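You operate a simulated robot arm through the tools that you are given. There is no shell and no other tool. Be economical: measure what you need, move in short steps, check, and stop when the job is done.

You are at the controls of a simulated two-armed robot. One attempt, no reset.

## Task
Swap sensor and hose between the low tanks and pump 300 ml.
Fine: blue hose onto the steel post first; sensor to the teal tank, hose to the clear one; pump into the jug, then jug onto the long drip tray; spill nothing. Set down upright: teal-handled jug.
Where things are to end (x, y in the base frame): teal-handled jug within 60 mm of [590, 480].

Only the result counts: the job must be done as asked and must still hold three seconds after the hand-in. Knocking over, shifting, dropping, spilling or breaking anything else fails it.

## Robot
Two 7-joint arms with fingered hands on one trunk that stands fixed in place. Base frame: the origin is at the foot of the trunk, x ahead of it, y to its left, z up; the work surface is at about z = 880. Lengths are in mm, angles in degrees, forces in N, time in s.
The left shoulder is at [70, 157, 1464], the right one opposite. With the tool pointing down near the work surface each hand reaches from about 100 to 840 mm from the base axis, measured 20 degrees to its own side. Payload 5 kg a hand.
Tool frame (each hand has its own): the origin (TCP) lies between the finger pads and is the grasp point; the fingertips stand 31 mm ahead of it; z points along the fingers, y is the line along which they close. Largest opening 156 mm; the body of the gripper starts 88 mm behind the TCP. The gripper is a hand of 4 fingers: y runs from the thumb to the fingers, the wrist lies at [0, 0, -249] in the tool frame, and closing takes about 1.5 s.
Orientation is told as [roll, pitch, yaw] about the base's x, y, z axes, in that order, counted from this pose: with the fingers straight down and closing along the base's y, the tool's x points along the base's -x, its y along +y and its z along -z.

## Interface
- The arms move only by the tool arm_command. It takes "left_motion", "right_motion" or both (then of equal length, played together; a hand with none holds still); each is a list that holds one entry, the list of rows, each a list of 7 numbers: the turn, a rotation vector about the tool's x, y, z in units of 6 degrees (1.0 is 6 degrees), then the shift along the tool's x, y, z in units of 25 mm (1.0 is 25 mm), then the finger opening in mm, from 0 to 156. In form: [[[rx, ry, rz, dx, dy, dz, grip], ...]]. A call has 1 to 10 rows; each row shifts and turns the commanded pose from where the row before left it, along the tool's axes as they then stand. A call with a number of a shift or a turn outside -1 to 1 is refused whole. Each row takes 0.2 s and may step no farther than 50 mm and 8.6 degrees from the row before; otherwise, or with a gripper value out of range, the whole call is refused. Where a pose cannot be reached the arm comes as near as it can. A force on the tool above 40 N (or 10 N above the force at the start of the call, whichever is more), or a blocked arm, ends the call early, and 0.2 s more pass. The fingers move at their own pace (about 108 mm/s each) and stop on an object; they squeeze with about 27 N. The grip force told is the motor's: it shows also when the fingers shut on nothing. Time passes only in rows, and 0.2 s behind the last, so rows that do not move let the fingers close. The reply holds the time, the measured pose of the TCP, the force on the tool along the base axes, the opening and the grip force, in the units named above and with some noise, with the torque about the TCP (base axes, N m) and any sound that the robot's microphone picked up.
- Cameras (640 x 400 px; columns grow to the right, rows downward): "scene" is now at [134.8, 18, 1693.4]; the picture's right is [0.20, -0.98, 0.00], its down [-0.58, -0.12, -0.81] and it looks along [0.79, 0.16, -0.59] (base axes); focal length 329 px, centre (320, 200). "left" rides on the left gripper at [-72, 2, -111] in its tool frame; the picture's right is [-0.02, -1.00, 0.00], its down [0.84, -0.02, -0.54] and it looks along [0.54, -0.01, 0.84] (tool axes); focal length 234 px, centre (320, 200). "right" rides on the right gripper at [72, 2, -111] in its tool frame; the picture's right is [-0.02, 1.00, 0.00], its down [-0.84, -0.02, -0.54] and it looks along [-0.54, -0.01, 0.84] (tool axes); focal length 234 px, centre (320, 200). There is no depth. A picture from a camera that has moved, and an enlarged one, comes with that camera's place and axes in the base frame and with its lens.
- camera(camera): a new picture of that camera. The clock stands still meanwhile.
- move_column(by): slides the trunk up (or, below 0, down) by that many mm; the arms and the scene camera ride with it, the base frame stays. It gives what a move gives, with no picture.
- hand_shape(shape, hand): the hand has 4 fingers and takes this shape, open, in about a second: jaw (thumb against the fingers, like two jaws); tri (thumb and two fingers); tip (a fingertip pinch); poke (one finger out to press); point (the index stretched); flat (the hand flat); cup (the hand cupped); fist (a fist). The gripper value then closes the fingers along that shape, each until it touches; the sizes above hold for jaw. It gives what a move gives, with no picture.
- aim_head(pan, tilt): turns the head with the scene camera to pan (to the left, within 86 degrees either way) and tilt (down, from -29 to 69), counted from straight ahead of the robot. It gives what a move gives.
- inspect(camera, box): a new picture of the part [left, top, right, bottom] of that camera's present view, enlarged. The clock stands still meanwhile.
- close_job(): hands the job in; it is judged then, once.

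Work in short steps. Places have to be worked out from the pictures, the camera data and where the tool is seen: move nearer, look again, correct. Check each grasp and each placing, and mend what went wrong. You have 120 turns and 74 pictures in all, those below and enlarged ones among them. Open the grippers and draw the arms clear of the work before you hand the job in, unless the task says otherwise; then end with one line.

The tools are called as name(argument=value, ...) on one line, values as JSON. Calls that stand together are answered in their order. arm_command: Moves the arms, as the interface text tells. Its arguments: {"type":"object","properties":{"left_motion":{"type":"array","items":{"type":"array","items":{"type":"array","items":{"type":"number"}}}},"right_motion":{"type":"array","items":{"type":"array","items":{"type":"array","items":{"type":"number"}}}}},"required":[]} The other tools are called the same way: move_column (by) slides the trunk up or down; hand_shape (shape, hand) gives the hand a shape; aim_head (pan, tilt) turns the head that bears the scene camera; camera (camera) takes a picture; inspect (camera, box) takes an enlarged picture of a part of a camera's view; close_job () hands the job in.

At the start:

```text
clock: 0.0
left_tcp_pos: [389.8, 228.6, 1482.1]
left_tcp_rot: [0.0, -0.1, 0.0]
left_force: [1.2, 0.2, 0.7]
left_wrist_torque: [-0.02, -0.01, 0.02]
left_opening: 155.9
left_gripper_force: 0.1
left_shape: jaw
right_tcp_pos: [597.6, -150.5, 1450.5]
right_tcp_rot: [0.0, 0.0, 0.0]
right_force: [-0.9, -0.4, 0.2]
right_wrist_torque: [0.0, 0.01, 0.01]
right_opening: 155.8
right_gripper_force: 0.1
right_shape: jaw
trunk travel left (down, up): [-850.0, 90.0]
head pan, tilt: [11.7, 36.0]
```

scene: 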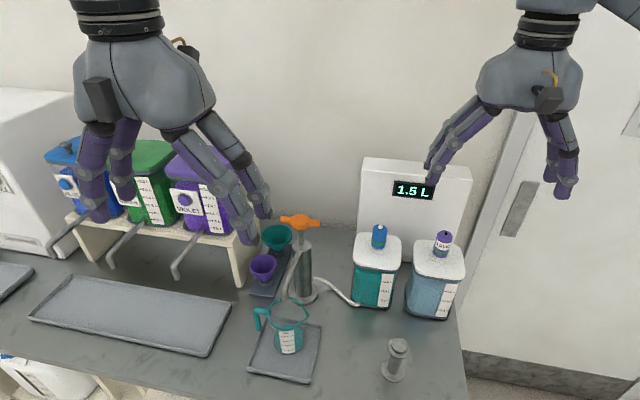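
right: 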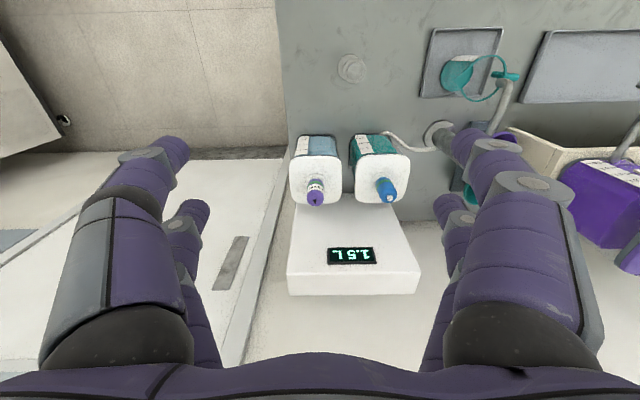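
left: 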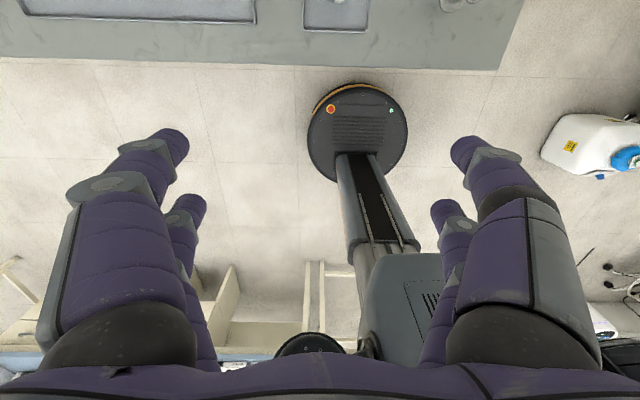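

The two low tanks stand at right: teal with a blue plug and clear with a purple one. I'll enlarge the view there and around the pump for detail.

inspect(camera="scene", box=[330, 150, 490, 250])

inspect(camera="scene", box=[330, 220, 490, 390])

inspect(camera="scene", box=[220, 200, 380, 390])

```text
4.00 times, centred on (410, 200) of scene
camera zoom: at [134.8, 18.0, 1693.4], right [0.2, -0.98, 0.0], down [-0.58, -0.12, -0.81], along [0.79, 0.16, -0.59], focal length 1316 px, centre (-40, 200)
```

zoom: 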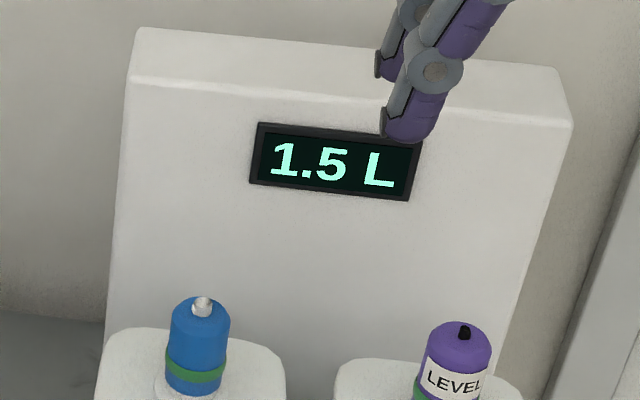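

```text
2.35 times, centred on (410, 305) of scene
camera zoom: at [134.8, 18.0, 1693.4], right [0.2, -0.98, 0.0], down [-0.58, -0.12, -0.81], along [0.79, 0.16, -0.59], focal length 774 px, centre (108, -47)
```

zoom: 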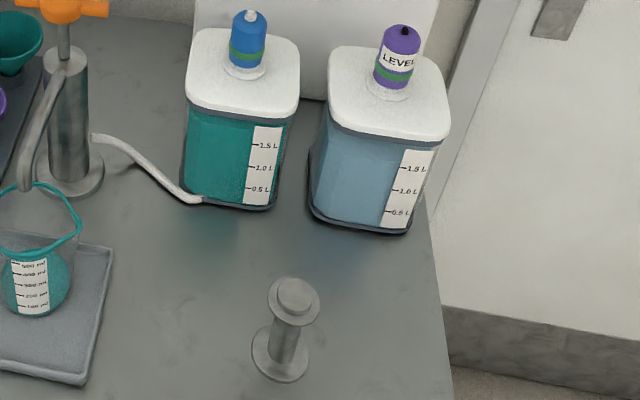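

```text
2.11 times, centred on (300, 295) of scene
camera zoom: at [134.8, 18.0, 1693.4], right [0.2, -0.98, 0.0], down [-0.58, -0.12, -0.81], along [0.79, 0.16, -0.59], focal length 692 px, centre (362, 0)
```

zoom: 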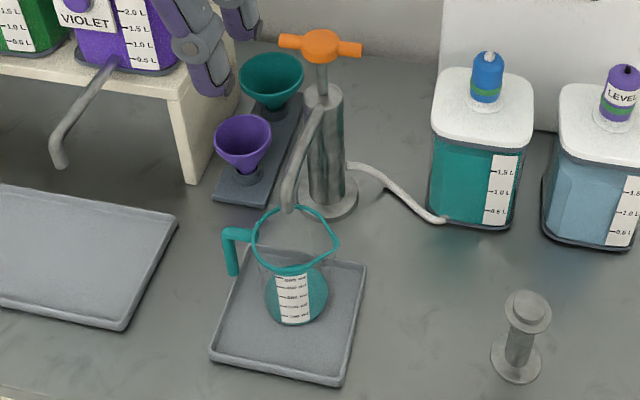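

The post is at about (570,-76) with its top near z 1000. The blue plug is around (780,-8) and the purple sensor around (790,-163). I'll move the right hand above the blue plug for a closer look.

arm_command(right_motion=[[[0, 0, 0, -0.85, 0.71, 0.75, 156], [0, 0, 0, -0.85, 0.71, 0.75, 156], [0, 0, 0, -0.85, 0.71, 0.75, 156], [0, 0, 0, -0.85, 0.71, 0.75, 156], [0, 0, 0, -0.85, 0.71, 0.75, 156], [0, 0, 0, -0.85, 0.71, 0.75, 156], [0, 0, 0, -0.85, 0.71, 0.75, 156], [0, 0, 0, -0.85, 0.71, 0.75, 156]]])

camera(camera="right")

camera(camera="scene")

```text
clock: 1.8
left_tcp_pos: [391.5, 231.9, 1482.1]
left_tcp_rot: [-0.1, 0.1, 0.0]
left_force: [-0.8, 0.7, 1.0]
left_wrist_torque: [-0.04, 0.03, 0.01]
left_opening: 155.9
left_gripper_force: 0.2
left_shape: jaw
right_tcp_pos: [769.5, -3.3, 1298.7]
right_tcp_rot: [-0.1, 0.1, 0.1]
right_force: [-0.1, 0.0, -0.3]
right_wrist_torque: [0.03, 0.03, 0.01]
right_opening: 156.1
right_gripper_force: 0.0
right_shape: jaw
trunk travel left (down, up): [-850.0, 90.0]
head pan, tilt: [11.7, 36.0]
```

```text
67 pictures are left
camera right: at [697.8, -3.7, 1409.8], right [0.02, 1.0, 0.0], down [0.84, -0.02, 0.54], along [0.54, -0.01, -0.84], focal length 234 px, centre (320, 200)
```

right: 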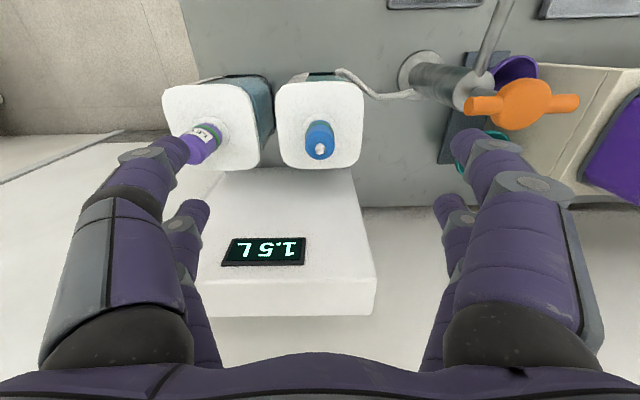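

```text
66 pictures are left
camera scene: at [136.4, 21.0, 1693.3], right [0.2, -0.98, 0.0], down [-0.58, -0.12, -0.81], along [0.79, 0.16, -0.59], focal length 329 px, centre (320, 200)
```

scene: 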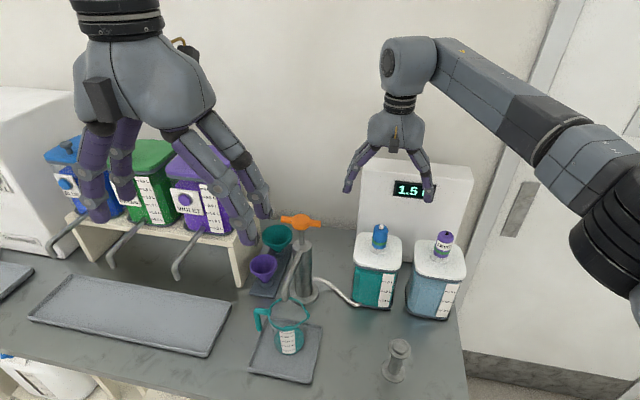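

Triangulating from both cameras puts the top of the blue plug at about (795,-4,1144), with its base near 1068. I'll narrow the fingers and descend around it.

arm_command(right_motion=[[[0, 0, 0, -0.26, 0, 0.5, 80], [0, 0, 0, -0.26, 0, 0.5, 80], [0, 0, 0, -0.26, 0, 0.7, 80], [0, 0, 0, -0.25, 0, 0.8, 80], [0, 0, 0, 0, 0, 1, 80], [0, 0, 0, 0, 0, 1, 80], [0, 0, 0, 0, 0, 0.5, 80]]])

camera(camera="right")

inspect(camera="scene", box=[330, 130, 490, 250])

```text
clock: 3.4
left_tcp_pos: [389.8, 228.1, 1482.1]
left_tcp_rot: [0.1, 0.0, -0.1]
left_force: [1.0, -0.2, -0.6]
left_wrist_torque: [-0.01, 0.0, 0.0]
left_opening: 156.0
left_gripper_force: 0.0
left_shape: jaw
right_tcp_pos: [793.4, -8.6, 1174.1]
right_tcp_rot: [0.0, 0.0, 0.0]
right_force: [-0.3, 0.6, 0.3]
right_wrist_torque: [0.01, -0.01, -0.01]
right_opening: 80.5
right_gripper_force: 0.0
right_shape: jaw
trunk travel left (down, up): [-850.0, 90.0]
head pan, tilt: [11.7, 36.0]
```

```text
65 pictures are left
camera right: at [721.6, -8.5, 1285.4], right [0.02, 1.0, 0.0], down [0.84, -0.02, 0.54], along [0.54, -0.01, -0.84], focal length 234 px, centre (320, 200)
```

right: 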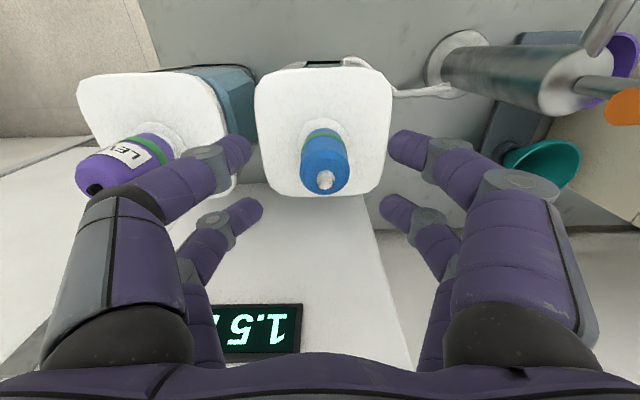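

```text
3.33 times, centred on (410, 190) of scene
camera zoom: at [134.9, 17.7, 1693.5], right [0.2, -0.98, 0.0], down [-0.58, -0.12, -0.81], along [0.79, 0.16, -0.59], focal length 1096 px, centre (20, 233)
```

zoom: 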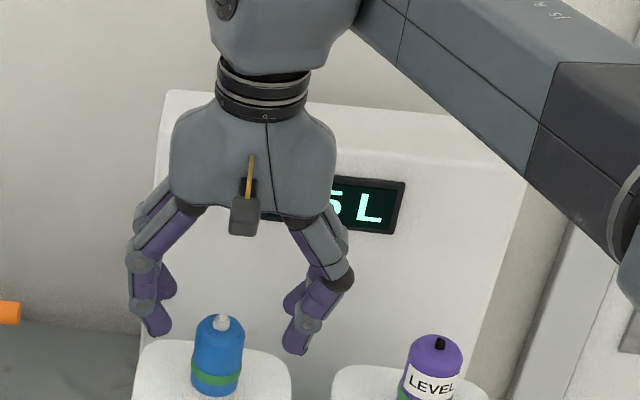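

The plug is centred under the TCP at about (793,-6). I descend 55 mm and close.

arm_command(right_motion=[[[0, 0, 0, 0, 0.05, 0.8, 80], [0, 0, 0, 0, 0.05, 0.8, 80], [0, 0, 0, 0, 0, 0.6, 80], [0, 0, 0, 0, 0, 0, 0], [0, 0, 0, 0, 0, 0, 0], [0, 0, 0, 0, 0, 0, 0], [0, 0, 0, 0, 0, 0, 0], [0, 0, 0, 0, 0, 0, 0], [0, 0, 0, 0, 0, 0, 0]]])

camera(camera="right")

```text
clock: 5.4
left_tcp_pos: [391.7, 228.6, 1482.9]
left_tcp_rot: [-0.1, 0.0, 0.0]
left_force: [-0.1, 0.5, -0.1]
left_wrist_torque: [-0.01, 0.03, 0.01]
left_opening: 155.8
left_gripper_force: 0.0
left_shape: jaw
right_tcp_pos: [792.9, -5.1, 1118.6]
right_tcp_rot: [0.0, 0.0, 0.0]
right_force: [-2.0, 0.5, -3.7]
right_wrist_torque: [-0.02, 0.15, -0.02]
right_opening: 0.6
right_gripper_force: 27.3
right_shape: jaw
trunk travel left (down, up): [-850.0, 90.0]
head pan, tilt: [11.7, 36.0]
```

```text
63 pictures are left
camera right: at [720.9, -5.5, 1230.4], right [0.02, 1.0, 0.0], down [0.84, -0.02, 0.54], along [0.54, -0.01, -0.84], focal length 234 px, centre (320, 200)
```

right: 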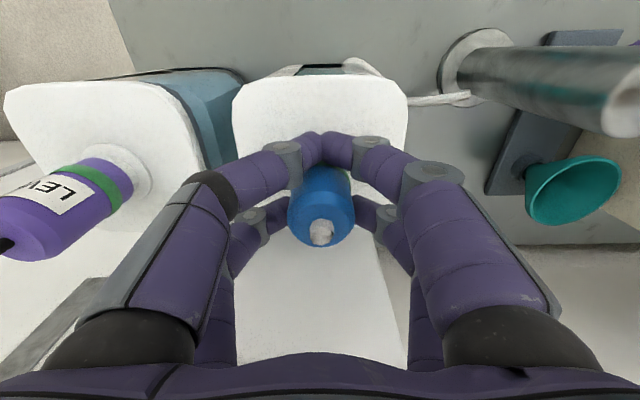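

The reading says the opening is 0.6, so the near finger pair met in front of the plug. I'll look at it up close.

inspect(camera="right", box=[220, 100, 420, 280])

inspect(camera="scene", box=[340, 170, 440, 250])

```text
2.22 times, centred on (320, 190) of right
camera zoom: at [720.9, -5.5, 1230.4], right [0.02, 1.0, 0.0], down [0.84, -0.02, 0.54], along [0.54, -0.01, -0.84], focal length 520 px, centre (320, 222)
```

zoom: 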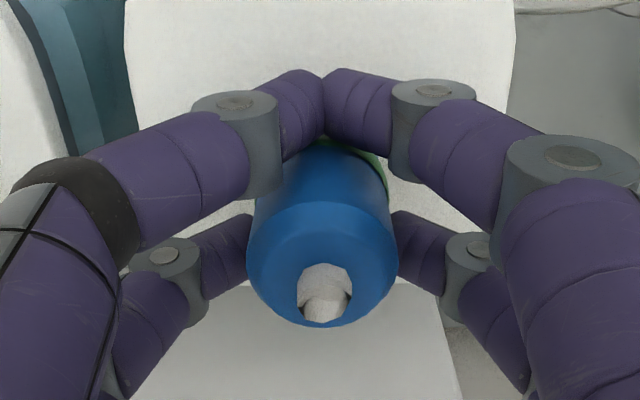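

```text
5.00 times, centred on (390, 210) of scene
camera zoom: at [135.3, 18.1, 1693.4], right [0.2, -0.98, 0.0], down [-0.58, -0.12, -0.81], along [0.79, 0.16, -0.59], focal length 1645 px, centre (-30, 150)
```

zoom: 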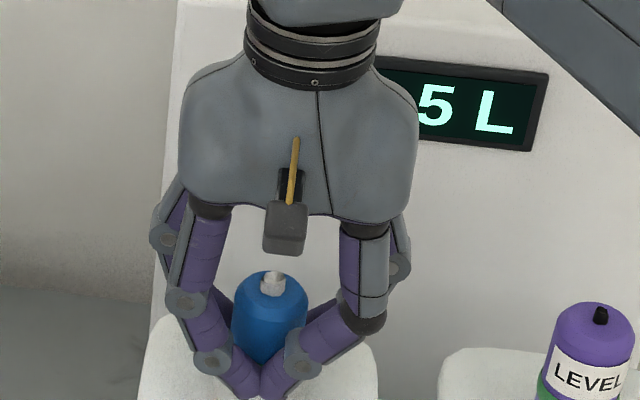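

The jaw's finger pairs sit about ±24 mm either side of the plug axis, so this is a poor grip. I'll open, back up and try the "tri" shape.

arm_command(right_motion=[[[0, 0, 0, 0, 0, 0, 90], [0, 0, 0, 0, 0, 0, 90], [0, 0, 0, 0, 0, 0, 90], [0, 0, 0, 0, 0, -0.9, 90], [0, 0, 0, 0, 0, -1, 90], [0, 0, 0, 0, 0, -1, 90], [0, 0, 0, 0, 0, -1, 90]]])

hand_shape(hand="right", shape="tri")

camera(camera="right")

```text
clock: 7.0
left_tcp_pos: [389.8, 230.3, 1483.3]
left_tcp_rot: [0.1, 0.0, 0.0]
left_force: [-0.6, 0.2, 0.5]
left_wrist_torque: [-0.01, 0.01, -0.03]
left_opening: 155.5
left_gripper_force: 0.1
left_shape: jaw
right_tcp_pos: [794.0, -5.3, 1217.6]
right_tcp_rot: [0.0, 0.1, 0.0]
right_force: [-0.9, 0.7, -1.0]
right_wrist_torque: [0.02, -0.01, 0.02]
right_opening: 89.5
right_gripper_force: 0.0
right_shape: jaw
trunk travel left (down, up): [-850.0, 90.0]
head pan, tilt: [11.7, 36.0]
```

```text
clock: 7.9
left_tcp_pos: [390.8, 228.7, 1483.1]
left_tcp_rot: [0.1, 0.1, 0.0]
left_force: [-0.2, -0.4, -0.2]
left_wrist_torque: [-0.01, 0.0, 0.01]
left_opening: 155.9
left_gripper_force: 0.1
left_shape: jaw
right_tcp_pos: [793.8, -5.7, 1216.9]
right_tcp_rot: [-0.1, 0.1, 0.0]
right_force: [0.3, 0.0, 0.4]
right_wrist_torque: [0.01, 0.04, -0.01]
right_opening: 156.2
right_gripper_force: 0.2
right_shape: tri
trunk travel left (down, up): [-850.0, 90.0]
head pan, tilt: [11.7, 36.0]
```

```text
60 pictures are left
camera right: at [721.0, -5.5, 1328.7], right [0.02, 1.0, 0.0], down [0.84, -0.02, 0.54], along [0.54, -0.01, -0.84], focal length 234 px, centre (320, 200)
```

right: 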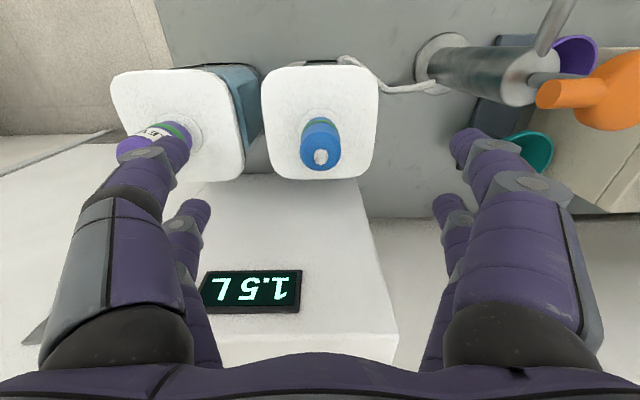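

I'll test the tri closure in the air before descending again.

arm_command(right_motion=[[[0, 0, 0, 0, 0, 0, 60], [0, 0, 0, 0, 0, 0, 60], [0, 0, 0, 0, 0, 0, 60], [0, 0, 0, 0, 0, 0, 60], [0, 0, 0, 0, 0, 0, 60]]])

camera(camera="right")

```text
clock: 9.1
left_tcp_pos: [390.7, 229.5, 1481.7]
left_tcp_rot: [0.0, 0.0, -0.1]
left_force: [-0.6, 0.5, 0.3]
left_wrist_torque: [0.01, 0.01, 0.02]
left_opening: 155.5
left_gripper_force: 0.1
left_shape: jaw
right_tcp_pos: [792.8, -6.9, 1218.5]
right_tcp_rot: [-0.1, 0.1, 0.0]
right_force: [-0.3, 0.0, -0.4]
right_wrist_torque: [-0.02, -0.01, -0.02]
right_opening: 60.6
right_gripper_force: 0.1
right_shape: tri
trunk travel left (down, up): [-850.0, 90.0]
head pan, tilt: [11.7, 36.0]
```

```text
59 pictures are left
camera right: at [720.9, -5.5, 1328.9], right [0.02, 1.0, 0.0], down [0.84, -0.02, 0.54], along [0.54, -0.01, -0.84], focal length 234 px, centre (320, 200)
```

right: 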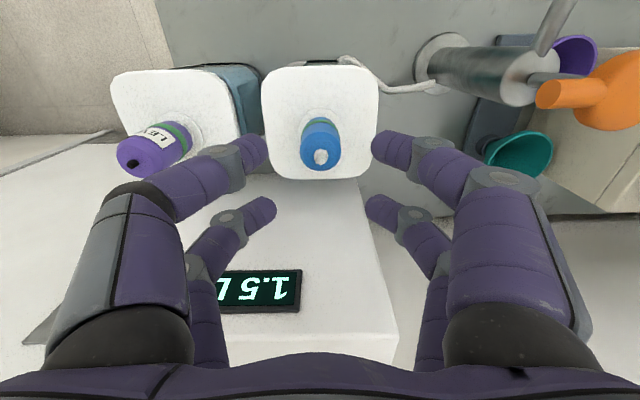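

Tri spreads the fingers just like jaw, so I'll try "tip".

hand_shape(hand="right", shape="tip")

arm_command(right_motion=[[[0, 0, 0, 0, 0, 0, 60], [0, 0, 0, 0, 0, 0, 60], [0, 0, 0, 0, 0, 0, 60], [0, 0, 0, 0, 0, 0, 60], [0, 0, 0, 0, 0, 0, 60]]])

camera(camera="right")

```text
clock: 10.0
left_tcp_pos: [391.1, 229.3, 1482.0]
left_tcp_rot: [0.0, 0.0, 0.0]
left_force: [0.1, 0.0, 0.2]
left_wrist_torque: [-0.01, -0.03, 0.0]
left_opening: 155.8
left_gripper_force: 0.1
left_shape: jaw
right_tcp_pos: [791.8, -4.3, 1216.6]
right_tcp_rot: [0.0, 0.0, 0.0]
right_force: [0.1, 0.2, 0.6]
right_wrist_torque: [-0.01, 0.01, 0.02]
right_opening: 155.9
right_gripper_force: 0.0
right_shape: tip
trunk travel left (down, up): [-850.0, 90.0]
head pan, tilt: [11.7, 36.0]
```

```text
clock: 11.2
left_tcp_pos: [391.4, 228.8, 1483.1]
left_tcp_rot: [0.0, 0.0, 0.0]
left_force: [-0.2, 0.0, 0.1]
left_wrist_torque: [0.0, -0.01, -0.04]
left_opening: 156.0
left_gripper_force: 0.0
left_shape: jaw
right_tcp_pos: [792.7, -5.0, 1218.9]
right_tcp_rot: [0.0, 0.0, 0.0]
right_force: [-0.6, 0.2, -0.3]
right_wrist_torque: [-0.02, -0.01, -0.01]
right_opening: 60.8
right_gripper_force: 0.0
right_shape: tip
trunk travel left (down, up): [-850.0, 90.0]
head pan, tilt: [11.7, 36.0]
```

```text
58 pictures are left
camera right: at [720.9, -5.5, 1328.9], right [0.02, 1.0, 0.0], down [0.84, -0.02, 0.54], along [0.54, -0.01, -0.84], focal length 234 px, centre (320, 200)
```

right: 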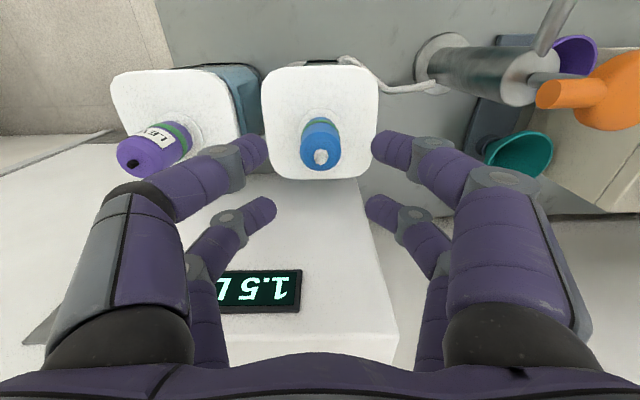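

All shapes look the same here, so I'll grip with only the rear finger pair by shifting the hand 24 mm toward the robot. I return to jaw, descend and look before closing.

hand_shape(hand="right", shape="jaw")

arm_command(right_motion=[[[0, 0, 0, 0.92, 0, 0, 80], [0, 0, 0, 0, 0, 0, 80], [0, 0, 0, 0, 0, 0, 80], [0, 0, 0, 0, 0, 1, 80], [0, 0, 0, 0, 0, 1, 80], [0, 0, 0, 0, 0, 1, 80], [0, 0, 0, 0, 0, 0.9, 80], [0, 0, 0, 0, 0, 0, 46], [0, 0, 0, 0, 0, 0, 46], [0, 0, 0, 0, 0, 0, 46]]])

camera(camera="right")

```text
clock: 12.1
left_tcp_pos: [390.2, 227.8, 1482.5]
left_tcp_rot: [0.0, -0.1, -0.1]
left_force: [-0.6, 0.0, 0.6]
left_wrist_torque: [0.02, 0.03, 0.0]
left_opening: 156.0
left_gripper_force: 0.0
left_shape: jaw
right_tcp_pos: [792.7, -5.5, 1217.0]
right_tcp_rot: [0.0, -0.1, 0.0]
right_force: [-0.2, 0.7, -0.7]
right_wrist_torque: [-0.01, -0.01, 0.03]
right_opening: 156.0
right_gripper_force: 0.2
right_shape: jaw
trunk travel left (down, up): [-850.0, 90.0]
head pan, tilt: [11.7, 36.0]
```

```text
clock: 14.3
left_tcp_pos: [390.2, 229.0, 1481.5]
left_tcp_rot: [0.0, 0.0, 0.0]
left_force: [0.3, 0.8, 0.3]
left_wrist_torque: [0.0, 0.0, 0.0]
left_opening: 156.0
left_gripper_force: 0.0
left_shape: jaw
right_tcp_pos: [769.5, -6.1, 1118.8]
right_tcp_rot: [0.0, 0.1, 0.0]
right_force: [-0.5, -0.2, -0.1]
right_wrist_torque: [-0.01, 0.02, -0.03]
right_opening: 46.3
right_gripper_force: 0.0
right_shape: jaw
trunk travel left (down, up): [-850.0, 90.0]
head pan, tilt: [11.7, 36.0]
```

```text
57 pictures are left
camera right: at [697.1, -6.6, 1230.7], right [0.02, 1.0, 0.0], down [0.84, -0.02, 0.54], along [0.54, -0.01, -0.84], focal length 234 px, centre (320, 200)
```

right: 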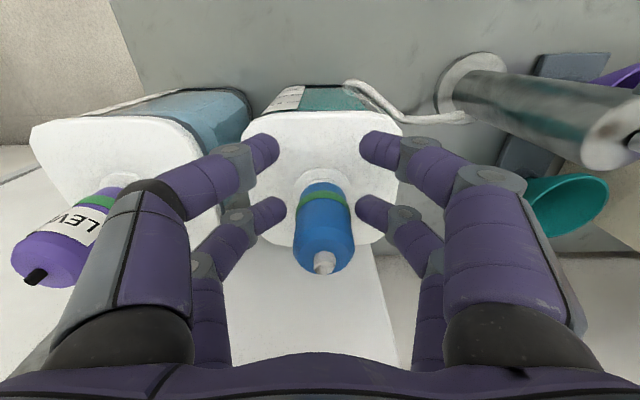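

The rear pair now straddles the plug, so I close.

arm_command(right_motion=[[[0, 0, 0, 0, 0, 0, 0], [0, 0, 0, 0, 0, 0, 0], [0, 0, 0, 0, 0, 0, 0], [0, 0, 0, 0, 0, 0, 0], [0, 0, 0, 0, 0, 0, 0], [0, 0, 0, 0, 0, 0, 0]]])

camera(camera="right")

```text
clock: 15.7
left_tcp_pos: [390.2, 229.2, 1482.7]
left_tcp_rot: [0.0, 0.0, 0.0]
left_force: [0.5, 1.1, 0.1]
left_wrist_torque: [-0.03, 0.01, 0.02]
left_opening: 156.1
left_gripper_force: 0.1
left_shape: jaw
right_tcp_pos: [769.6, -5.9, 1119.6]
right_tcp_rot: [0.0, 0.1, 0.0]
right_force: [-0.2, -0.7, -2.9]
right_wrist_torque: [-0.03, 0.06, -0.04]
right_opening: 0.9
right_gripper_force: 26.6
right_shape: jaw
trunk travel left (down, up): [-850.0, 90.0]
head pan, tilt: [11.7, 36.0]
```

```text
56 pictures are left
camera right: at [697.1, -6.8, 1230.6], right [0.02, 1.0, 0.0], down [0.84, -0.02, 0.54], along [0.54, -0.01, -0.84], focal length 234 px, centre (320, 200)
```

right: 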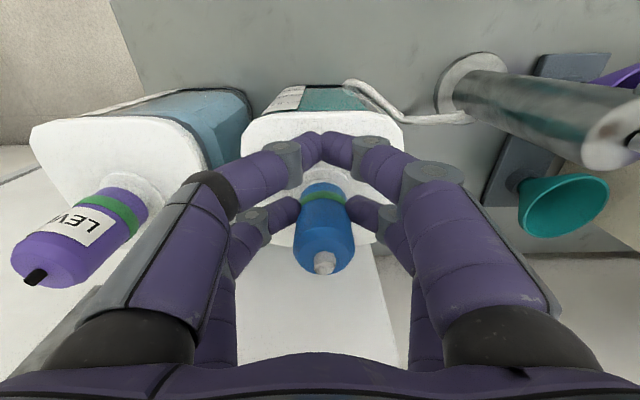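

The rear pair holds the plug squarely at its lower body. I lift gently and watch the force.

arm_command(right_motion=[[[0, 0, 0, 0, 0, -0.4, 0], [0, 0, 0, 0, 0, -0.6, 0], [0, 0, 0, 0, 0, -1, 0], [0, 0, 0, 0, 0, -1, 0]]])

camera(camera="right")

inspect(camera="scene", box=[320, 140, 480, 260])

```text
clock: 16.7
left_tcp_pos: [390.2, 228.9, 1483.3]
left_tcp_rot: [0.0, -0.1, 0.0]
left_force: [0.9, 0.6, -0.5]
left_wrist_torque: [0.0, -0.01, 0.0]
left_opening: 156.0
left_gripper_force: 0.0
left_shape: jaw
right_tcp_pos: [769.0, -5.2, 1193.7]
right_tcp_rot: [0.0, 0.0, 0.0]
right_force: [-0.3, 0.0, -0.9]
right_wrist_torque: [-0.02, 0.02, 0.0]
right_opening: 0.9
right_gripper_force: 27.6
right_shape: jaw
trunk travel left (down, up): [-850.0, 90.0]
head pan, tilt: [11.7, 36.0]
```

```text
55 pictures are left
camera right: at [697.3, -4.7, 1305.1], right [0.02, 1.0, 0.0], down [0.84, -0.02, 0.54], along [0.54, -0.01, -0.84], focal length 234 px, centre (320, 200)
```

right: 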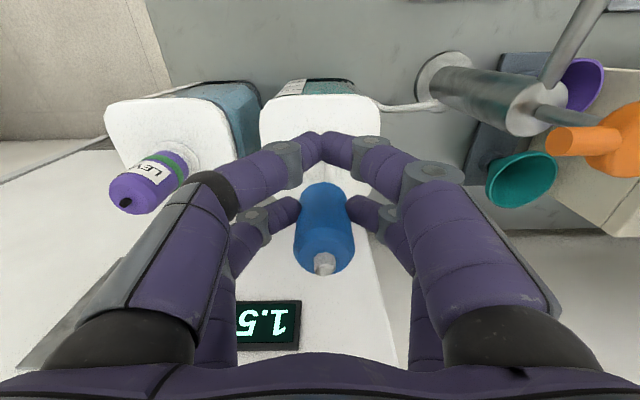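

```text
3.33 times, centred on (400, 200) of scene
camera zoom: at [134.8, 18.3, 1693.4], right [0.2, -0.98, 0.0], down [-0.58, -0.12, -0.81], along [0.79, 0.16, -0.59], focal length 1096 px, centre (53, 200)
```

zoom: 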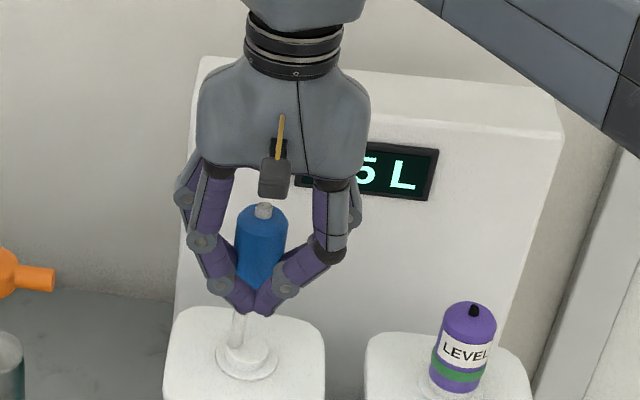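

The plug is held, and a thin dip tube shows beneath the fingers. I keep lifting to clear the tube from the tank.

arm_command(right_motion=[[[0, 0, 0, 0, 0, -1, 0], [0, 0, 0, 0, 0, -1, 0], [0, 0, 0, 0, 0, -1, 0], [0, 0, 0, 0, 0, -1, 0], [0, 0, 0, 0, 0, -1, 0]]])

inspect(camera="scene", box=[320, 100, 480, 260])

```text
clock: 17.9
left_tcp_pos: [388.5, 229.2, 1483.3]
left_tcp_rot: [-0.1, 0.0, 0.0]
left_force: [0.6, 1.5, 0.0]
left_wrist_torque: [0.01, -0.01, 0.03]
left_opening: 156.1
left_gripper_force: 0.2
left_shape: jaw
right_tcp_pos: [768.1, -3.3, 1319.6]
right_tcp_rot: [0.0, 0.1, 0.0]
right_force: [-0.5, -0.2, -1.5]
right_wrist_torque: [-0.01, 0.04, -0.04]
right_opening: 1.0
right_gripper_force: 27.1
right_shape: jaw
trunk travel left (down, up): [-850.0, 90.0]
head pan, tilt: [11.7, 36.0]
```

```text
2.50 times, centred on (400, 180) of scene
camera zoom: at [134.0, 18.5, 1693.5], right [0.2, -0.98, 0.0], down [-0.58, -0.12, -0.81], along [0.79, 0.16, -0.59], focal length 822 px, centre (120, 250)
```

zoom: 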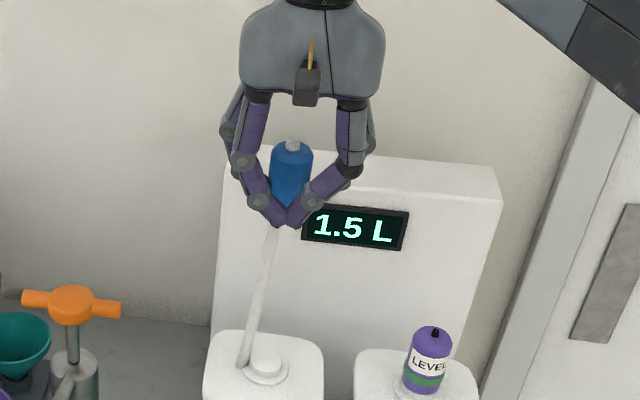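

A tube hangs beneath the plug and leans slightly. I'll check it with the right camera.

camera(camera="right")

inspect(camera="scene", box=[350, 185, 430, 265])

```text
52 pictures are left
camera right: at [696.7, -4.3, 1431.3], right [0.02, 1.0, 0.0], down [0.84, -0.02, 0.54], along [0.54, -0.01, -0.84], focal length 234 px, centre (320, 200)
```

right: 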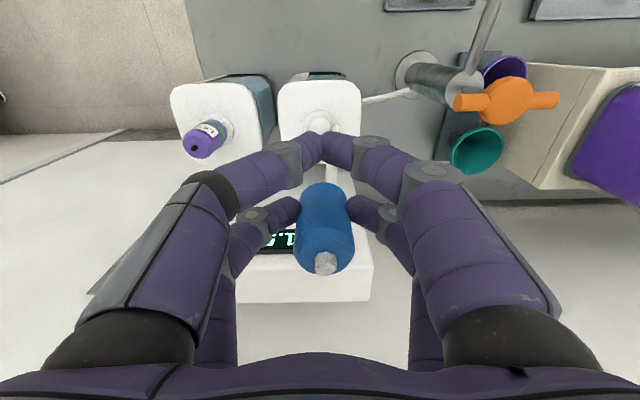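

```text
5.00 times, centred on (390, 225) of scene
camera zoom: at [134.0, 18.5, 1693.5], right [0.2, -0.98, 0.0], down [-0.58, -0.12, -0.81], along [0.79, 0.16, -0.59], focal length 1645 px, centre (-30, 75)
```

zoom: 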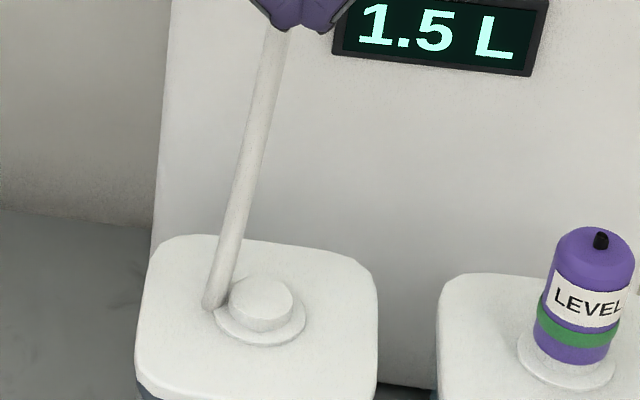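

The tank neck is a domed spigot, and the plug is a cap that sits on its flange with the hose trailing from it. The steel post has the same top. I carry the plug toward the post at height and look.

arm_command(right_motion=[[[0, 0, 0, 0.85, -0.29, 0, 0], [0, 0, 0, 0.85, -0.29, 0, 0], [0, 0, 0, 0.85, -0.29, 0, 0], [0, 0, 0, 0.85, -0.29, 0, 0], [0, 0, 0, 0.85, -0.29, 0, 0], [0, 0, 0, 0.85, -0.29, 0.5, 0], [0, 0, 0, 0.85, -0.29, 1, 0], [0, 0, 0, 0.85, -0.29, 1, 0], [0, 0, 0, 0.85, -0.29, 1, 0], [0, 0, 0, 0.85, -0.29, 1, 0]]])

camera(camera="right")

inspect(camera="scene", box=[300, 180, 500, 400])

```text
clock: 20.1
left_tcp_pos: [390.5, 227.9, 1483.5]
left_tcp_rot: [0.0, 0.0, 0.0]
left_force: [0.4, -0.1, 0.2]
left_wrist_torque: [0.0, -0.06, 0.01]
left_opening: 155.7
left_gripper_force: 0.1
left_shape: jaw
right_tcp_pos: [557.0, -78.7, 1207.0]
right_tcp_rot: [0.0, -0.1, -0.1]
right_force: [-0.1, 0.5, -1.1]
right_wrist_torque: [0.04, 0.04, -0.01]
right_opening: 1.0
right_gripper_force: 26.4
right_shape: jaw
trunk travel left (down, up): [-850.0, 90.0]
head pan, tilt: [11.7, 36.0]
```

```text
50 pictures are left
camera right: at [486.0, -79.2, 1319.0], right [0.02, 1.0, 0.0], down [0.84, -0.02, 0.55], along [0.55, -0.01, -0.84], focal length 234 px, centre (320, 200)
```

right: 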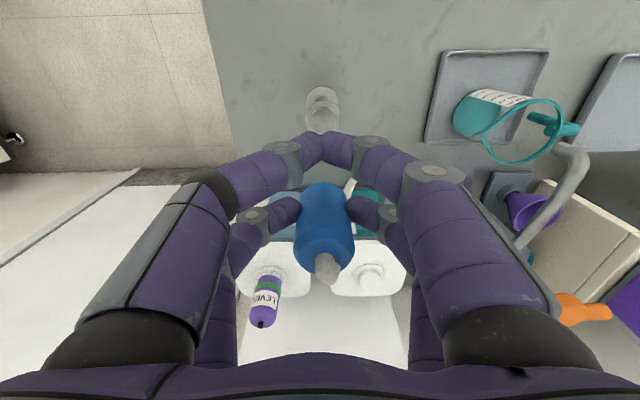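

```text
1.82 times, centred on (400, 290) of scene
camera zoom: at [134.5, 17.1, 1693.5], right [0.2, -0.98, 0.0], down [-0.58, -0.12, -0.81], along [0.79, 0.16, -0.59], focal length 598 px, centre (174, 36)
```

zoom: 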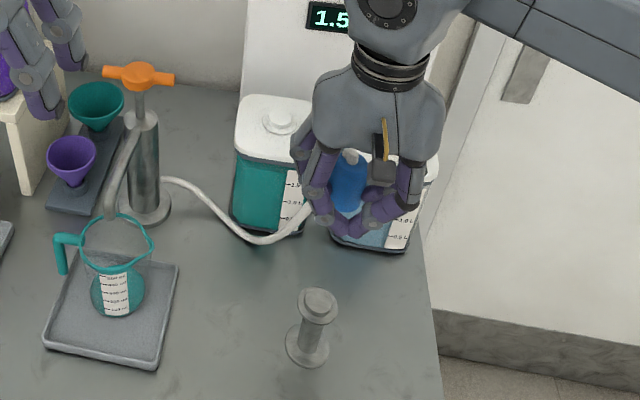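

The hose trails flexibly from pump to plug, which is fine. I'll zoom in on the post from the right camera for its exact position.

inspect(camera="right", box=[270, 70, 380, 140])

inspect(camera="scene", box=[360, 320, 440, 400])

```text
5.71 times, centred on (325, 105) of right
camera zoom: at [486.0, -79.2, 1319.0], right [0.02, 1.0, 0.0], down [0.84, -0.02, 0.55], along [0.55, -0.01, -0.84], focal length 1338 px, centre (291, 743)
```

zoom: 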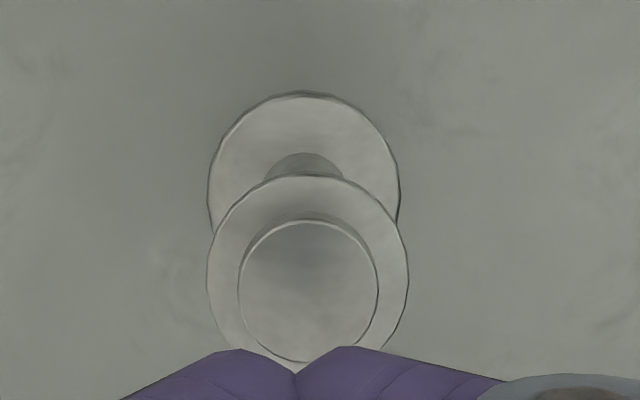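

```text
5.00 times, centred on (400, 360) of scene
camera zoom: at [134.5, 17.1, 1693.5], right [0.2, -0.98, 0.0], down [-0.58, -0.12, -0.81], along [0.79, 0.16, -0.59], focal length 1645 px, centre (-80, -600)
```

zoom: 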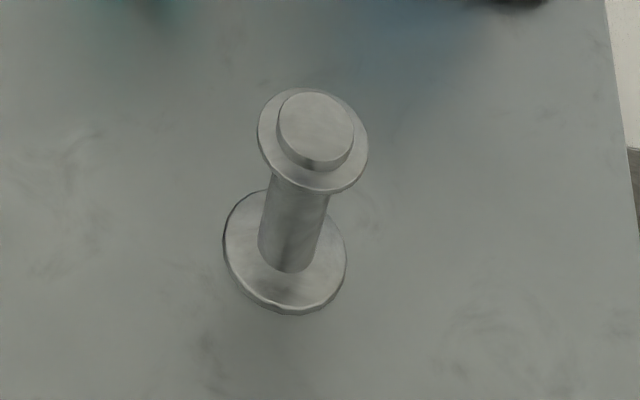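

The post spigot is at about (570,-75.5) with its top at z 990. I align the plug above it and descend to just above.

arm_command(right_motion=[[[0, 0, 0, 0.36, 0.1, 0.5, 0], [0, 0, 0, 0, 0, 1, 0], [0, 0, 0, 0, 0, 1, 0], [0, 0, 0, 0, 0, 1, 0], [0, 0, 0, 0, 0, 1, 0], [0, 0, 0, 0, 0, 0.8, 0]]])

inspect(camera="scene", box=[340, 280, 460, 400])

inspect(camera="right", box=[240, 100, 400, 290])

```text
clock: 21.5
left_tcp_pos: [390.7, 227.8, 1483.0]
left_tcp_rot: [0.0, 0.0, 0.0]
left_force: [-0.5, -0.7, 0.0]
left_wrist_torque: [-0.03, -0.01, 0.0]
left_opening: 156.4
left_gripper_force: 0.0
left_shape: jaw
right_tcp_pos: [549.1, -74.9, 1073.9]
right_tcp_rot: [-0.1, 0.0, 0.1]
right_force: [-0.7, -0.3, -0.9]
right_wrist_torque: [-0.01, 0.01, -0.02]
right_opening: 0.8
right_gripper_force: 26.8
right_shape: jaw
trunk travel left (down, up): [-850.0, 90.0]
head pan, tilt: [11.7, 36.0]
```

```text
3.33 times, centred on (400, 340) of scene
camera zoom: at [135.4, 17.9, 1693.4], right [0.2, -0.98, 0.0], down [-0.58, -0.12, -0.81], along [0.79, 0.16, -0.59], focal length 1096 px, centre (53, -267)
```

zoom: 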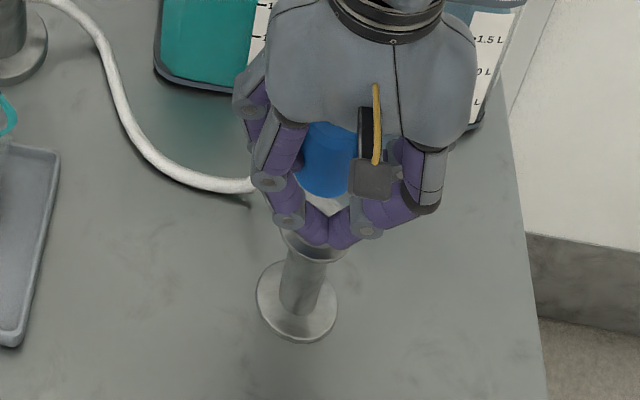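

```text
2.11 times, centred on (320, 195) of right
camera zoom: at [477.7, -74.7, 1184.5], right [0.02, 1.0, 0.0], down [0.84, -0.02, 0.54], along [0.54, -0.01, -0.84], focal length 493 px, centre (320, 210)
```

zoom: 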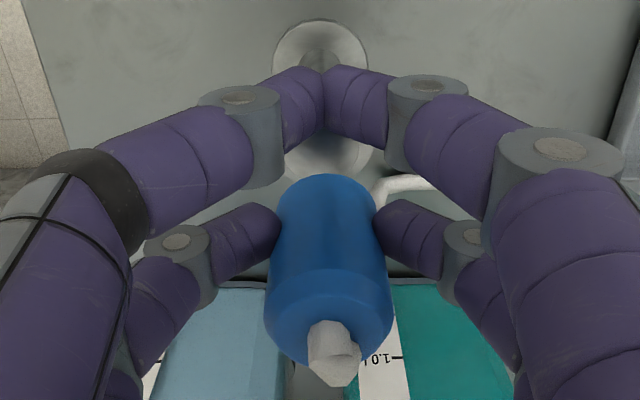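

The lateral alignment looks good. I lower gently in small steps and watch the force.

arm_command(right_motion=[[[0, 0, 0, 0, 0, 0.4, 0], [0, 0, 0, 0, 0, 0.4, 0], [0, 0, 0, 0, 0, 0.3, 0], [0, 0, 0, 0, 0, 0.2, 0]]])

inspect(camera="scene", box=[360, 320, 440, 400])

```text
clock: 22.5
left_tcp_pos: [390.5, 229.6, 1482.2]
left_tcp_rot: [0.0, 0.0, -0.1]
left_force: [-0.1, 0.5, 0.3]
left_wrist_torque: [0.0, 0.01, -0.02]
left_opening: 156.0
left_gripper_force: 0.0
left_shape: jaw
right_tcp_pos: [551.6, -73.6, 1042.5]
right_tcp_rot: [0.1, 0.0, 0.0]
right_force: [0.9, -0.7, -2.0]
right_wrist_torque: [-0.01, 0.07, -0.03]
right_opening: 0.9
right_gripper_force: 27.1
right_shape: jaw
trunk travel left (down, up): [-850.0, 90.0]
head pan, tilt: [11.7, 36.0]
```

```text
5.00 times, centred on (400, 360) of scene
camera zoom: at [134.9, 18.0, 1693.4], right [0.2, -0.98, 0.0], down [-0.58, -0.12, -0.81], along [0.79, 0.16, -0.59], focal length 1645 px, centre (-80, -600)
```

zoom: 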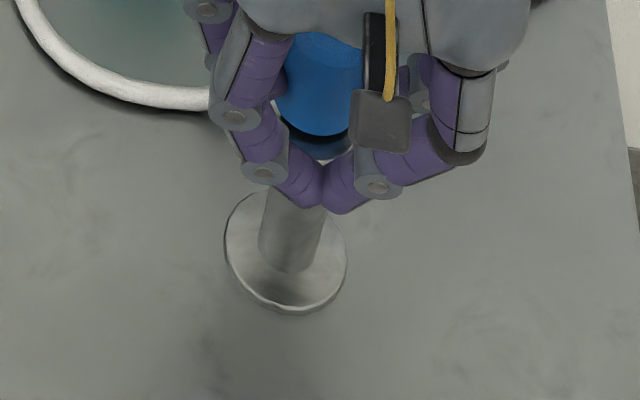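

The plug is just above or around the spigot, roughly concentric with it. I continue down.

arm_command(right_motion=[[[0, 0, 0, 0, 0, 0.2, 0], [0, 0, 0, 0, 0, 0.2, 0], [0, 0, 0, 0, 0, 0.2, 0], [0, 0, 0, 0, 0, 0.2, 0], [0, 0, 0, 0, 0, 0.2, 0]]])

inspect(camera="scene", box=[360, 320, 440, 400])

```text
clock: 23.5
left_tcp_pos: [387.6, 229.5, 1483.6]
left_tcp_rot: [0.1, -0.1, 0.0]
left_force: [0.8, 0.6, 0.6]
left_wrist_torque: [-0.01, 0.03, -0.01]
left_opening: 155.8
left_gripper_force: 0.0
left_shape: jaw
right_tcp_pos: [549.8, -73.8, 1032.0]
right_tcp_rot: [0.5, -0.7, 0.0]
right_force: [-7.4, -2.3, 25.0]
right_wrist_torque: [-0.11, -0.38, -0.06]
right_opening: 3.3
right_gripper_force: 27.6
right_shape: jaw
trunk travel left (down, up): [-850.0, 90.0]
head pan, tilt: [11.7, 36.0]
stopped in row 4 (right hand): the force on the tool passed its limit at 43 N (the readings are from after the stop); the commanded pose is now the measured one
```

```text
5.00 times, centred on (400, 360) of scene
camera zoom: at [131.4, 17.7, 1693.7], right [0.2, -0.98, 0.0], down [-0.57, -0.12, -0.81], along [0.79, 0.16, -0.59], focal length 1645 px, centre (-80, -600)
```

zoom: 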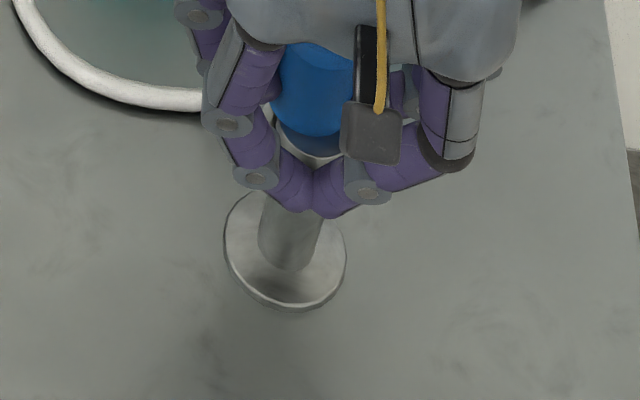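

The hand stopped firmly at z 1032, exactly the seated height I predicted. I open modestly and look.

arm_command(right_motion=[[[0, 0, 0, 0, 0, -0.04, 20], [0, 0, 0, 0, 0, 0, 50], [0, 0, 0, 0, 0, 0, 80], [0, 0, 0, 0, 0, 0, 80], [0, 0, 0, 0, 0, 0, 80]]])

inspect(camera="scene", box=[350, 300, 450, 400])

inspect(camera="right", box=[240, 100, 400, 290])

```text
clock: 24.7
left_tcp_pos: [391.6, 230.1, 1482.6]
left_tcp_rot: [-0.1, 0.1, 0.0]
left_force: [-0.3, 1.0, -0.3]
left_wrist_torque: [0.0, 0.0, 0.01]
left_opening: 155.7
left_gripper_force: 0.1
left_shape: jaw
right_tcp_pos: [551.6, -73.4, 1029.5]
right_tcp_rot: [0.3, -0.4, 0.0]
right_force: [-0.4, 0.6, -0.5]
right_wrist_torque: [-0.01, -0.02, -0.01]
right_opening: 79.4
right_gripper_force: 0.0
right_shape: jaw
trunk travel left (down, up): [-850.0, 90.0]
head pan, tilt: [11.7, 36.0]
```

```text
4.00 times, centred on (400, 350) of scene
camera zoom: at [136.2, 18.0, 1693.3], right [0.2, -0.98, 0.0], down [-0.58, -0.12, -0.81], along [0.79, 0.16, -0.59], focal length 1316 px, centre (0, -400)
```

zoom: 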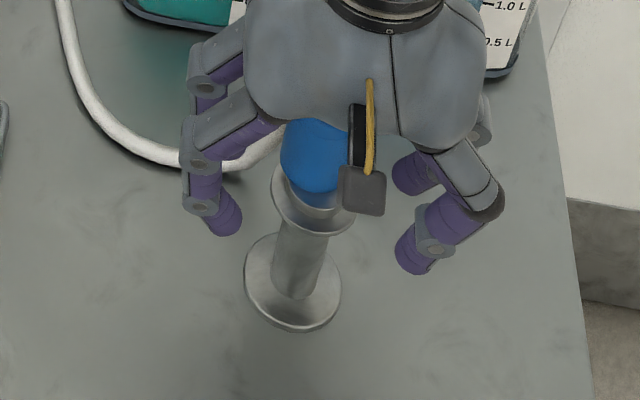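

```text
2.11 times, centred on (320, 195) of right
camera zoom: at [479.9, -74.3, 1140.2], right [0.02, 1.0, 0.01], down [0.83, -0.02, 0.55], along [0.55, -0.01, -0.84], focal length 493 px, centre (320, 210)
```

zoom: 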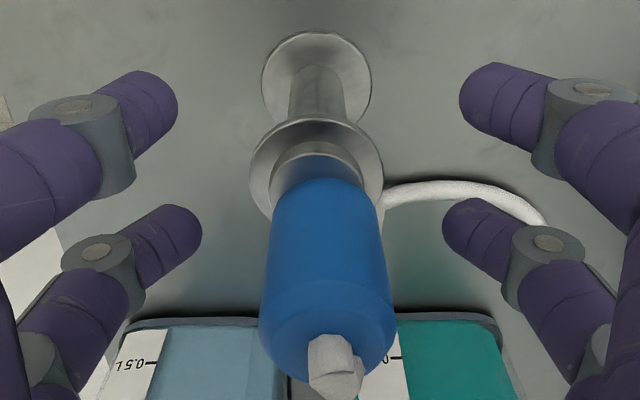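

There is no green band on the plug now, whereas it showed green when seated on the tank. By my estimate the plug stands on top of the spigot about 5 mm too far in +x. I regrip, lift a little, shift and look.

arm_command(right_motion=[[[0, 0, 0, 0, 0, 0, 0], [0, 0, 0, 0, 0, 0, 0], [0, 0, 0, 0, 0, 0, 0], [0, 0, 0, 0, 0, 0, 0], [0, 0, 0, 0, 0, 0, 0], [0, 0, 0, 0, 0, -0.8, 0], [0, 0, 0, 0.24, -0.08, 0, 0], [0, 0, 0, 0, 0, 0, 0]]])

inspect(camera="scene", box=[360, 310, 440, 390])

inspect(camera="right", box=[240, 100, 400, 290])

```text
clock: 26.5
left_tcp_pos: [391.4, 228.3, 1481.9]
left_tcp_rot: [0.0, 0.0, 0.0]
left_force: [0.2, -0.6, 0.2]
left_wrist_torque: [-0.01, 0.02, 0.0]
left_opening: 155.7
left_gripper_force: 0.0
left_shape: jaw
right_tcp_pos: [545.6, -75.3, 1049.4]
right_tcp_rot: [0.3, -0.3, 0.1]
right_force: [0.1, -0.4, -0.5]
right_wrist_torque: [0.02, 0.0, 0.02]
right_opening: 1.3
right_gripper_force: 27.4
right_shape: jaw
trunk travel left (down, up): [-850.0, 90.0]
head pan, tilt: [11.7, 36.0]
```

```text
5.00 times, centred on (400, 350) of scene
camera zoom: at [135.3, 17.9, 1693.4], right [0.2, -0.98, 0.0], down [-0.58, -0.12, -0.81], along [0.79, 0.16, -0.59], focal length 1645 px, centre (-80, -550)
```

zoom: 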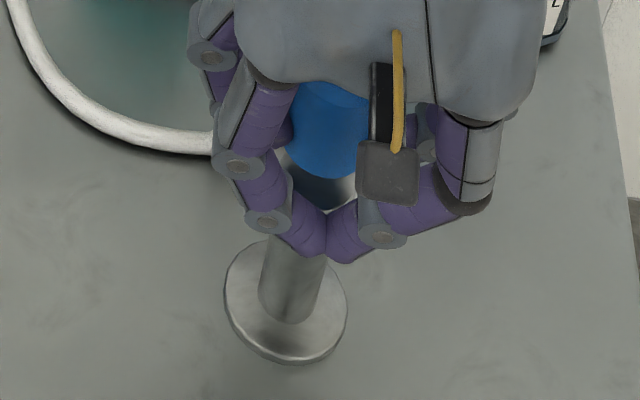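

```text
2.11 times, centred on (320, 195) of right
camera zoom: at [473.3, -76.1, 1160.6], right [0.02, 1.0, 0.01], down [0.83, -0.02, 0.55], along [0.55, -0.01, -0.83], focal length 493 px, centre (320, 210)
```

zoom: 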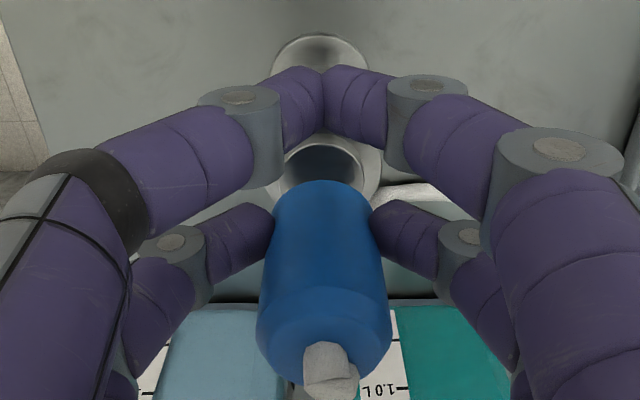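

Both cameras put the held plug's centre at about (579,-77), 9 mm past the spigot, because the fingers push it forward as they close. I shift back 9 mm and lower to contact.

arm_command(right_motion=[[[0, 0, 0, 0.36, 0.05, 0, 0], [0, 0, 0, 0, 0, 0, 0], [0, 0, 0, 0, 0, 0.3, 0], [0, 0, 0, 0, 0, 0.2, 0], [0, 0, 0, 0, 0, 0.2, 0], [0, 0, 0, 0, 0, 0.2, 0], [0, 0, 0, 0, 0, 0.2, 0], [0, 0, 0, 0, 0, 0.2, 0]]])

inspect(camera="right", box=[240, 100, 400, 290])

```text
clock: 28.3
left_tcp_pos: [388.1, 228.5, 1483.1]
left_tcp_rot: [0.0, -0.2, 0.0]
left_force: [-0.4, -0.1, 0.1]
left_wrist_torque: [-0.01, 0.04, 0.0]
left_opening: 156.1
left_gripper_force: 0.1
left_shape: jaw
right_tcp_pos: [537.3, -73.1, 1025.3]
right_tcp_rot: [0.8, -1.1, 0.0]
right_force: [-9.4, -4.4, 24.5]
right_wrist_torque: [-0.18, -0.34, -0.13]
right_opening: 2.9
right_gripper_force: 27.8
right_shape: jaw
trunk travel left (down, up): [-850.0, 90.0]
head pan, tilt: [11.7, 36.0]
stopped in row 8 (right hand): the force on the tool passed its limit at 42 N (the readings are from after the stop); the commanded pose is now the measured one
```

```text
2.11 times, centred on (320, 195) of right
camera zoom: at [463.8, -74.5, 1135.2], right [0.02, 1.0, 0.01], down [0.83, -0.03, 0.56], along [0.56, 0.0, -0.83], focal length 493 px, centre (320, 210)
```

zoom: 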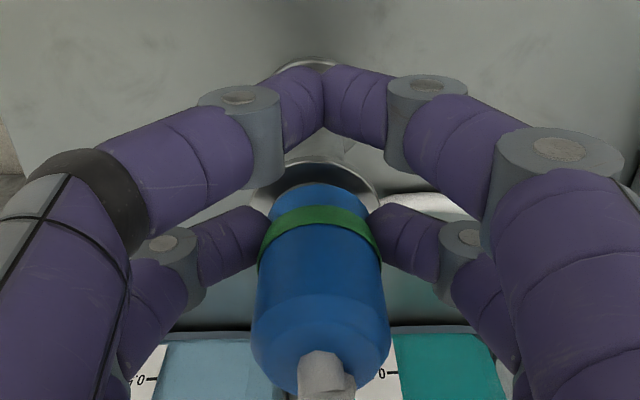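

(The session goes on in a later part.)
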